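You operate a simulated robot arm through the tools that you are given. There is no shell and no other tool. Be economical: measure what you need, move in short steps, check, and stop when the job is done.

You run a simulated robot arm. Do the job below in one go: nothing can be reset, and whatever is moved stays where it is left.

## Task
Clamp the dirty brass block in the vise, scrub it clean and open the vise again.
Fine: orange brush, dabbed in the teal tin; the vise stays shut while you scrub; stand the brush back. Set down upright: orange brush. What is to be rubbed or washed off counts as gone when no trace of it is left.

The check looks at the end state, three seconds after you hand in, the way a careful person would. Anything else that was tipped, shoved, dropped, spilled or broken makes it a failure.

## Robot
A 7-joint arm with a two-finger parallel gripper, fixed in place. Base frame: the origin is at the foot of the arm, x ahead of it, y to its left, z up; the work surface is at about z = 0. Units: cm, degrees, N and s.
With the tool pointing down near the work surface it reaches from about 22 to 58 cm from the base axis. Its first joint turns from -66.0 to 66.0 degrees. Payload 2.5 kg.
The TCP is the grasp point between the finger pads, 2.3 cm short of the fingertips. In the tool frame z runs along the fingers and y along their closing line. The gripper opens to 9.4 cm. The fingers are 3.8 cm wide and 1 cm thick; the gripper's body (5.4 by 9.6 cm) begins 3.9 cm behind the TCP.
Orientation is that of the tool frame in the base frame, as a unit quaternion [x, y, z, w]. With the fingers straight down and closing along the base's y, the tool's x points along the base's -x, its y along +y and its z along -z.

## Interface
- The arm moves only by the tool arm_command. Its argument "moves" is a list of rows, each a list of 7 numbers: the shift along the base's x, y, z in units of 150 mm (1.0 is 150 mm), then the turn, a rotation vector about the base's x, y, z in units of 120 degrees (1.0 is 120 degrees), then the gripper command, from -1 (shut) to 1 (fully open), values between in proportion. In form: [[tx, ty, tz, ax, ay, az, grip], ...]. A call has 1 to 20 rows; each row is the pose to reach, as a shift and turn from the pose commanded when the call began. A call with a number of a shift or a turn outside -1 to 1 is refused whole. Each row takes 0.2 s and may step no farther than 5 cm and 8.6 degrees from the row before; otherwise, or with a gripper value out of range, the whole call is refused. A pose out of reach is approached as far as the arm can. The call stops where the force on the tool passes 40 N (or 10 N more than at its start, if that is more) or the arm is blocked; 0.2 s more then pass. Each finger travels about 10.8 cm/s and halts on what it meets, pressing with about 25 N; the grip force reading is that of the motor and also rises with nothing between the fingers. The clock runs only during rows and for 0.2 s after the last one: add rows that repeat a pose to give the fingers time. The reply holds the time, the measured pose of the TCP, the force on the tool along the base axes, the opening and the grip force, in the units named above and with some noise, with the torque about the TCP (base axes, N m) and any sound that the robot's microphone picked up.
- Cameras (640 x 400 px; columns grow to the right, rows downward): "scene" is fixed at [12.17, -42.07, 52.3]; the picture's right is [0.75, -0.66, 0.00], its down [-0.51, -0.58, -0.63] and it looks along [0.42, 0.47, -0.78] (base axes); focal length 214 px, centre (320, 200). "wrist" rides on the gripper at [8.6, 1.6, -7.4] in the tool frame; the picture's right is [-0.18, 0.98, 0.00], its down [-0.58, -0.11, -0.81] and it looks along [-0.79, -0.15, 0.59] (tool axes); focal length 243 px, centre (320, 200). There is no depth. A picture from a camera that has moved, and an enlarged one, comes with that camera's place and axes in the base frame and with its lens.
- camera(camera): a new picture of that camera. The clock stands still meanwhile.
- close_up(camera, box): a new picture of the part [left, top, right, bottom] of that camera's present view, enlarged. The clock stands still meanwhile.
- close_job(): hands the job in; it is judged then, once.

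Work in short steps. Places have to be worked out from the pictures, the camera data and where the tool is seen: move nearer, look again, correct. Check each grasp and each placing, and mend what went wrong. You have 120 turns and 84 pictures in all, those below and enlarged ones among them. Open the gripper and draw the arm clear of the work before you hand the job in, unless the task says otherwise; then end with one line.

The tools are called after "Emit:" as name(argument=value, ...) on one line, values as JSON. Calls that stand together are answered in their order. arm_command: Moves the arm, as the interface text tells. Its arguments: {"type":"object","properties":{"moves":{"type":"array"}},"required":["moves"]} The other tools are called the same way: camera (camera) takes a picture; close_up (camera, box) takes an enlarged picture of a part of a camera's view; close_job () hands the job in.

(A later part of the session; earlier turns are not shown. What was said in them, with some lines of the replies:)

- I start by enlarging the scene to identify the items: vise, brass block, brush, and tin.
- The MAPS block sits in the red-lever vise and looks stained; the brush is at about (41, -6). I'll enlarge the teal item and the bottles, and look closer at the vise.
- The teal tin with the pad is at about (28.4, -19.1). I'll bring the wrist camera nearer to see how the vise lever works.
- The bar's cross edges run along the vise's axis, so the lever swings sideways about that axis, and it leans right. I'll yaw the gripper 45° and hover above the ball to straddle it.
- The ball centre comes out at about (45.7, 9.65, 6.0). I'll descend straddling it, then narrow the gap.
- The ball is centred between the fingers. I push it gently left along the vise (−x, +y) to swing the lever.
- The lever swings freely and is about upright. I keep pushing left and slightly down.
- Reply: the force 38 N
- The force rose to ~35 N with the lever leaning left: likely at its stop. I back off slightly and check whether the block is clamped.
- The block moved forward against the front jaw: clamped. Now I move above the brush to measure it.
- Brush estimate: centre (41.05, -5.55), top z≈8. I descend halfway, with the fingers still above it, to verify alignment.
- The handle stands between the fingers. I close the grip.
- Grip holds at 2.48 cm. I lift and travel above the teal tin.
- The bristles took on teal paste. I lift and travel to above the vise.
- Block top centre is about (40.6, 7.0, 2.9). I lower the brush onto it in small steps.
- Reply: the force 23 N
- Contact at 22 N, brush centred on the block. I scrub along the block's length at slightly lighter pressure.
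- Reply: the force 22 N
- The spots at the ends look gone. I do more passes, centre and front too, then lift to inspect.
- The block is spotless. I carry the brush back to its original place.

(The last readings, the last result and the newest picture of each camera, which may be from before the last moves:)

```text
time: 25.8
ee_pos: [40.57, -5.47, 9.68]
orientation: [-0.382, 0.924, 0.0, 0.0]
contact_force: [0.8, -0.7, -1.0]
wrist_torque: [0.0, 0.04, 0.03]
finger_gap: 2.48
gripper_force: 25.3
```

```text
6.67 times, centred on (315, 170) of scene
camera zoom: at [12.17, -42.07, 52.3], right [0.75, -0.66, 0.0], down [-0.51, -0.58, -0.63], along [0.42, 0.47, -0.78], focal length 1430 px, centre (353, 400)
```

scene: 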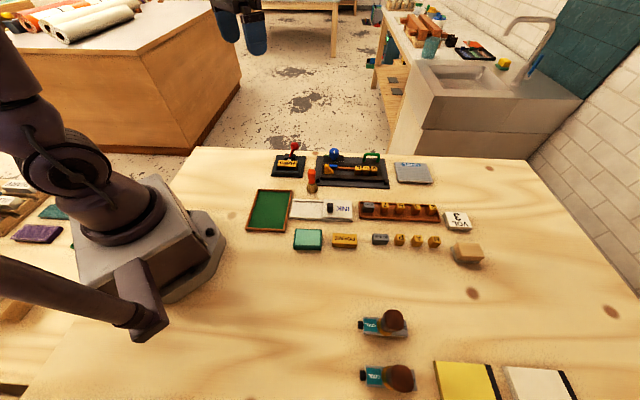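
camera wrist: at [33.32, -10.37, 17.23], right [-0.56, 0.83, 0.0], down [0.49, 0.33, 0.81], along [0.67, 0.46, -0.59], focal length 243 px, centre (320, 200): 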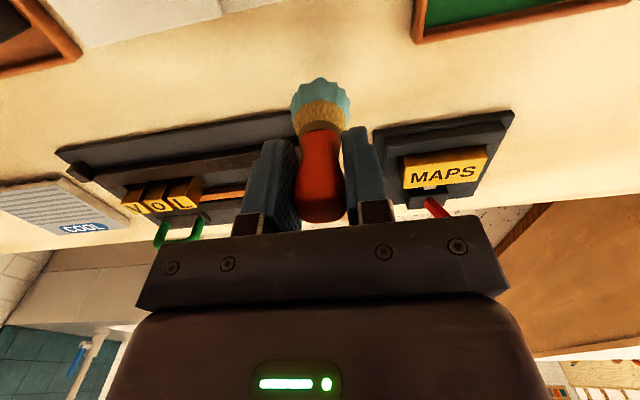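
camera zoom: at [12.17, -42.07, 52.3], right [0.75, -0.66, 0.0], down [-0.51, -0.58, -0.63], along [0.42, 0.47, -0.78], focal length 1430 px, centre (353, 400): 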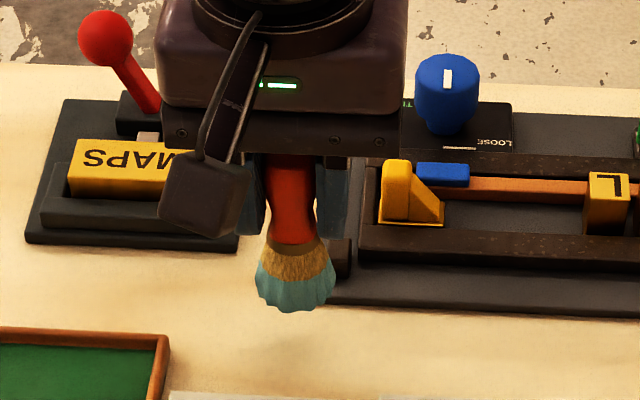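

The brush hangs unchanged in the grip. I correct the position slightly and lower it until it touches the table.

Emit:
arm_command(moves=[[0.02, -0.013, -0.1, 0, 0, 0, -1], [0.02, -0.013, -0.16, 0, 0, 0, -1], [0.02, -0.013, -0.185, 0, 0, 0, -1], [0.02, -0.013, -0.197, 0, 0, 0, -1], [0.02, -0.013, -0.197, 0, 0, 0, -1]])

Emit:
close_up(camera="scene", box=[290, 140, 340, 200])

```text
time: 27.0
ee_pos: [40.99, -5.92, 6.99]
orientation: [-0.383, 0.924, 0.0, 0.0]
contact_force: [-0.6, -0.3, -0.9]
wrist_torque: [0.01, -0.01, 0.02]
finger_gap: 2.45
gripper_force: 24.6
```

```text
6.67 times, centred on (315, 170) of scene
camera zoom: at [12.17, -42.07, 52.3], right [0.75, -0.66, 0.0], down [-0.51, -0.58, -0.63], along [0.42, 0.47, -0.78], focal length 1430 px, centre (353, 400)
```

zoom: 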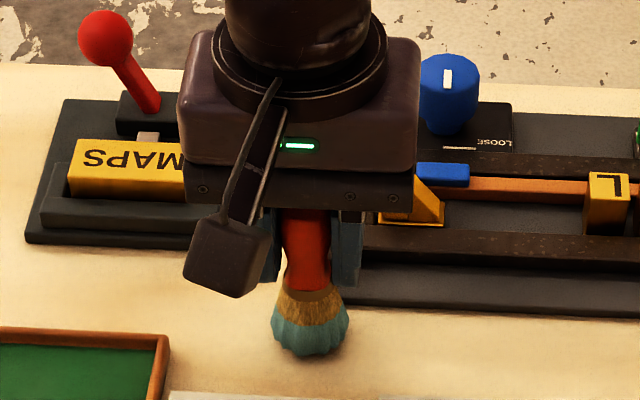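

No contact yet and the brush is ~0.3 cm right of its old spot; I correct and lower a bit more.

Emit:
arm_command(moves=[[-0.014, 0.014, 0, 0, 0, 0, -1], [-0.014, 0.014, -0.01, 0, 0, 0, -1], [-0.014, 0.014, -0.02, 0, 0, 0, -1], [-0.014, 0.014, -0.02, 0, 0, 0, -1]])

```text
time: 28.0
ee_pos: [40.83, -5.88, 6.59]
orientation: [-0.383, 0.924, 0.0, 0.0]
contact_force: [-0.1, -0.4, -0.7]
wrist_torque: [-0.01, -0.01, 0.01]
finger_gap: 2.47
gripper_force: 25.0
```

Emit:
arm_command(moves=[[0, 0, -0.008, 0, 0, 0, -1], [0, 0, -0.016, 0, 0, 0, -1], [0, 0, -0.016, 0, 0, 0, -1]])

Emit:
close_up(camera="scene", box=[290, 140, 340, 200])

```text
time: 28.8
ee_pos: [40.95, -5.81, 6.49]
orientation: [-0.383, 0.924, 0.0, 0.001]
contact_force: [-6.0, 3.2, 24.1]
wrist_torque: [0.27, 0.12, 0.01]
finger_gap: 2.47
gripper_force: 25.1
```

```text
6.67 times, centred on (315, 170) of scene
camera zoom: at [12.16, -42.06, 52.3], right [0.75, -0.66, 0.0], down [-0.51, -0.58, -0.63], along [0.42, 0.47, -0.78], focal length 1430 px, centre (353, 400)
```

zoom: 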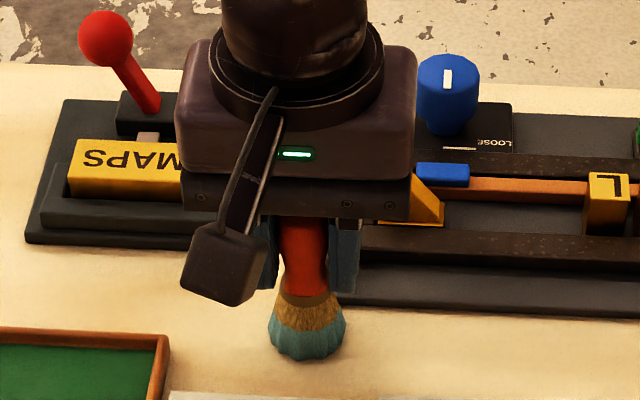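

Contact at 24 N, so the brush stands on the table. I ease up a hair, open slowly and lift straight up.

Emit:
arm_command(moves=[[0, 0, 0.007, 0, 0, 0, -1], [0, 0, 0.007, 0, 0, 0, -0.4], [0, 0, 0.007, 0, 0, 0, -0.1], [0, 0, 0.007, 0, 0, 0, 0.2], [0, 0, 0.007, 0, 0, 0, 0.3], [0, 0, 0.007, 0, 0, 0, 0.3], [0, 0, 0.1, 0, 0, 0, 0.3], [0, 0, 0.3, 0, 0, 0, 0.3], [0, 0, 0.6, 0, 0, 0, 0.3], [0, 0, 0.75, 0, 0, 0, 0.3]])

Emit:
close_up(camera="scene", box=[260, 130, 350, 200])

```text
time: 31.0
ee_pos: [41.14, -5.81, 17.49]
orientation: [-0.383, 0.924, 0.0, 0.0]
contact_force: [0.5, 0.3, 0.0]
wrist_torque: [0.0, -0.01, 0.01]
finger_gap: 6.13
gripper_force: 0.0
```

```text
5.71 times, centred on (305, 165) of scene
camera zoom: at [12.17, -42.07, 52.3], right [0.75, -0.66, 0.0], down [-0.51, -0.58, -0.63], along [0.42, 0.47, -0.78], focal length 1226 px, centre (406, 400)
```

zoom: 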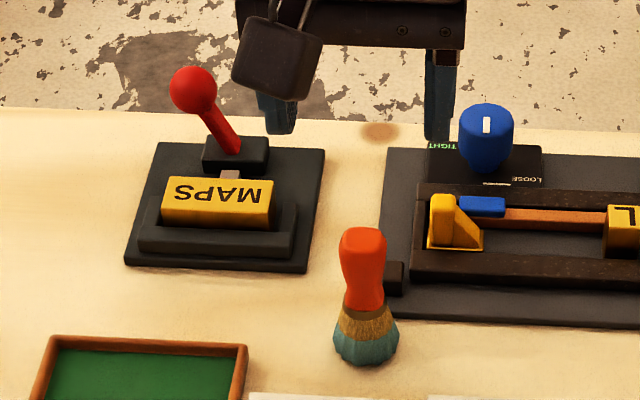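

Brush stands upright in its place. Now I go back over the lever ball, at about (42.85, 12.65, 6).

Emit:
arm_command(moves=[[0.03, 0.25, 0, 0, 0, 0, 0.3], [0.06, 0.5, 0, 0, 0, 0, 0.3], [0.09, 0.75, 0, 0, 0, 0, 0.3], [0.114, 0.98, 0, 0, 0, 0, 0.3]])

Emit:
arm_command(moves=[[0, 0.25, 0, 0, 0, 0, 0.3], [0, 0.25, -0.2, 0, 0, 0, 0.2], [0, 0.25, -0.3, 0, 0, 0, 0.2], [0, 0.25, -0.3, 0, 0, 0, 0.2]])

Emit:
camera(camera="wrist")

```text
time: 32.0
ee_pos: [42.43, 8.92, 17.52]
orientation: [-0.383, 0.924, 0.0, 0.0]
contact_force: [0.1, -0.7, 0.7]
wrist_torque: [0.03, 0.01, 0.0]
finger_gap: 6.11
gripper_force: 0.1
```

```text
time: 33.0
ee_pos: [42.49, 12.79, 13.0]
orientation: [-0.382, 0.924, 0.0, 0.0]
contact_force: [-0.3, 0.6, -0.7]
wrist_torque: [-0.03, -0.02, 0.0]
finger_gap: 5.63
gripper_force: 0.1
```

```text
34 pictures are left
camera wrist: at [35.18, 7.84, 20.4], right [-0.56, 0.83, 0.0], down [0.49, 0.33, 0.81], along [0.67, 0.46, -0.59], focal length 243 px, centre (320, 200)
```

wrist: 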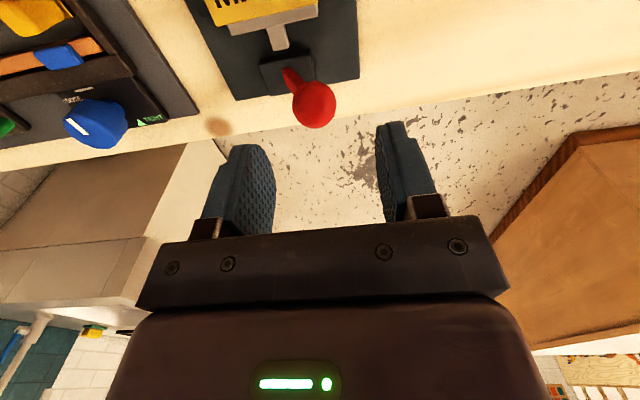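

The ball lies between the fingers. I descend and then push it to the right.

Emit:
arm_command(moves=[[0.015, -0.01, -0.2, 0, 0, 0, 0.2], [0.015, -0.01, -0.44, 0, 0, 0, 0.2], [0.015, -0.01, -0.44, 0, 0, 0, 0.1], [0.05, -0.045, -0.43, 0, 0, 0, 0.1], [0.085, -0.08, -0.42, 0, 0, 0, 0.1], [0.12, -0.115, -0.41, 0, 0, 0, 0.1], [0.155, -0.15, -0.41, 0, 0, 0, 0.1]])

Emit:
camera(camera="wrist")

```text
time: 34.6
ee_pos: [44.95, 10.46, 6.94]
orientation: [-0.383, 0.924, 0.0, 0.0]
contact_force: [-0.5, -0.3, 0.4]
wrist_torque: [0.04, 0.01, 0.01]
finger_gap: 5.18
gripper_force: 0.1
```

```text
33 pictures are left
camera wrist: at [37.64, 5.5, 14.39], right [-0.56, 0.83, 0.0], down [0.49, 0.33, 0.81], along [0.67, 0.45, -0.59], focal length 243 px, centre (320, 200)
```

wrist: 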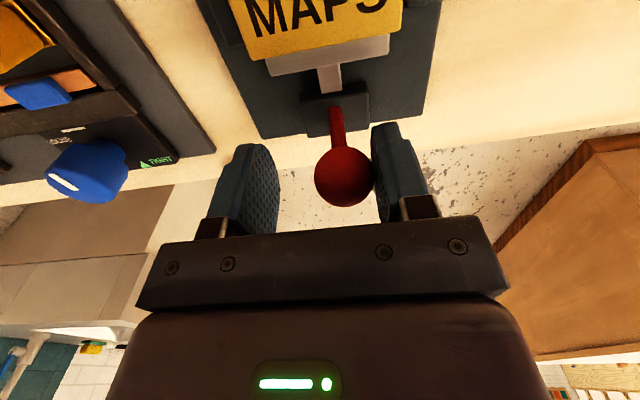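

Emit:
arm_command(moves=[[0.035, -0.035, 0, 0, 0, 0, 0.1], [0.07, -0.07, -0.01, 0, 0, 0, 0.1], [0.09, -0.09, -0.02, 0, 0, 0, 0.1], [0.11, -0.11, -0.03, 0, 0, 0, 0.1], [0.13, -0.13, -0.04, 0, 0, 0, 0.1]])

Emit:
camera(camera="wrist")

```text
time: 35.8
ee_pos: [46.77, 8.54, 6.38]
orientation: [-0.383, 0.924, 0.001, -0.001]
contact_force: [-11.3, 5.0, 9.2]
wrist_torque: [0.23, 0.47, 0.09]
finger_gap: 5.67
gripper_force: 5.8
```

```text
32 pictures are left
camera wrist: at [39.45, 3.6, 13.86], right [-0.57, 0.82, 0.0], down [0.49, 0.33, 0.8], along [0.66, 0.46, -0.59], focal length 243 px, centre (320, 200)
```

wrist: 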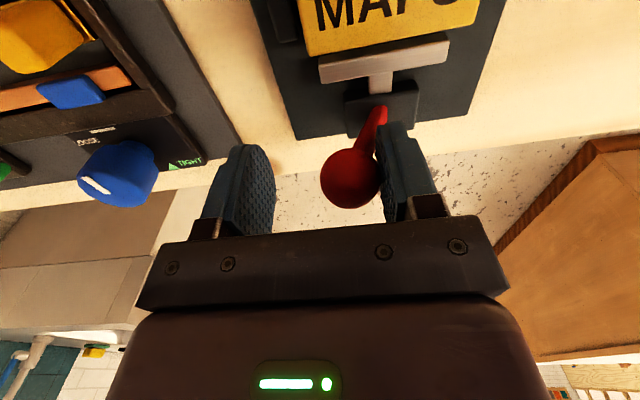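

The jaw has drawn back from the block and the lever pushes back at its stop. I open, withdraw upward and compare.

Emit:
arm_command(moves=[[-0.03, 0.03, 0, 0, 0, 0, 0.2], [-0.045, 0.045, 0, 0, 0, 0, 0.6], [-0.045, 0.045, 0.1, 0, 0, 0, 0.8], [-0.045, 0.045, 0.3, 0, 0, 0, 0.8], [-0.045, 0.045, 0.6, 0, 0, 0, 0.8], [-0.045, 0.045, 0.8, 0, 0, 0, 0.8]])

Emit:
close_up(camera="scene", box=[268, 138, 310, 182])

Emit:
close_up(camera="wrist", box=[220, 0, 400, 110])

```text
time: 37.2
ee_pos: [46.15, 8.95, 18.15]
orientation: [-0.383, 0.924, 0.0, 0.0]
contact_force: [-0.7, 0.4, 0.6]
wrist_torque: [0.02, 0.01, 0.05]
finger_gap: 8.45
gripper_force: 0.1
```

```text
9.09 times, centred on (289, 160) of scene
camera zoom: at [12.17, -42.07, 52.3], right [0.75, -0.66, 0.0], down [-0.51, -0.58, -0.63], along [0.42, 0.47, -0.78], focal length 1950 px, centre (602, 564)
```

zoom: 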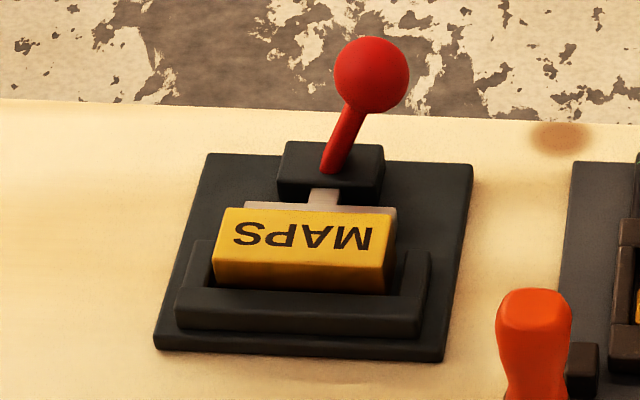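

```text
3.56 times, centred on (310, 55) of wrist
camera zoom: at [38.82, 4.1, 25.59], right [-0.56, 0.83, 0.0], down [0.49, 0.33, 0.81], along [0.67, 0.46, -0.59], focal length 863 px, centre (356, 716)
```

zoom: 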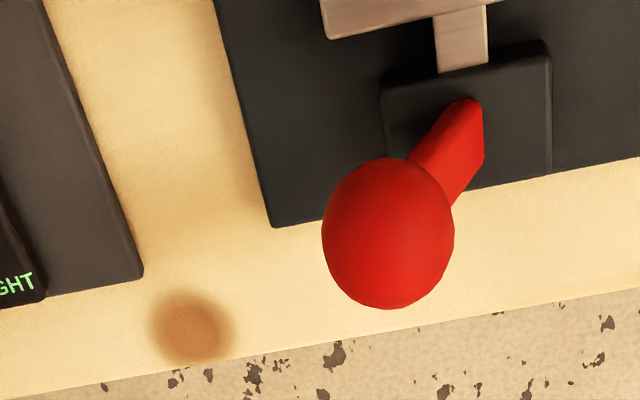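

The lever is back exactly at its starting open position. I retreat the arm high and clear, then check the whole scene.

Emit:
arm_command(moves=[[-0.1, 0, 0.25, 0, 0, 0, 1], [-0.3, 0, 0.5, 0, 0, 0, 1], [-0.5, 0, 0.75, 0, 0, 0, 1], [-0.7, 0, 0.95, 0, 0, 0, 1]])

Emit:
camera(camera="scene")

Emit:
close_up(camera="scene", box=[230, 130, 490, 290])

Emit:
camera(camera="wrist")

```text
time: 38.2
ee_pos: [35.41, 9.01, 32.6]
orientation: [-0.383, 0.924, 0.0, 0.0]
contact_force: [-0.7, 0.0, 1.3]
wrist_torque: [0.01, 0.01, -0.01]
finger_gap: 9.39
gripper_force: 0.0
```

```text
29 pictures are left
```

scene: 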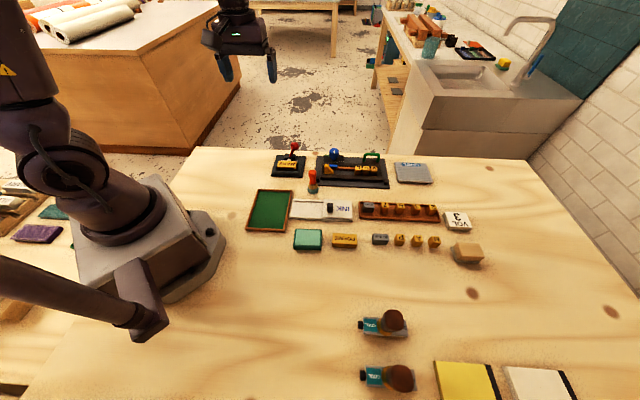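

```text
2.46 times, centred on (360, 210) of scene
camera zoom: at [12.17, -42.07, 52.3], right [0.75, -0.66, 0.0], down [-0.51, -0.58, -0.63], along [0.42, 0.47, -0.78], focal length 528 px, centre (222, 175)
```

zoom: 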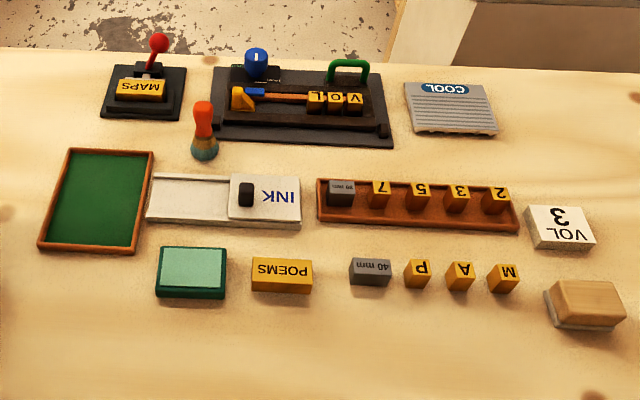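

```text
27 pictures are left
camera wrist: at [28.16, 4.12, 40.0], right [-0.56, 0.83, 0.0], down [0.49, 0.33, 0.81], along [0.67, 0.46, -0.59], focal length 243 px, centre (320, 200)
```

wrist: 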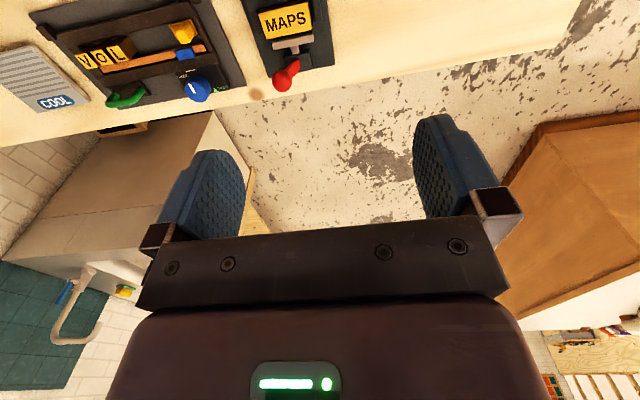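

Everything is in place: block clean, vise open, brush upright, nothing else moved. I hand the job in.

Emit:
close_job()

```text
The job is handed in.
```

The brass MAPS block was clamped, scrubbed with no visible dirt left, and the vise is open again; the orange brush stands upright back in its place.
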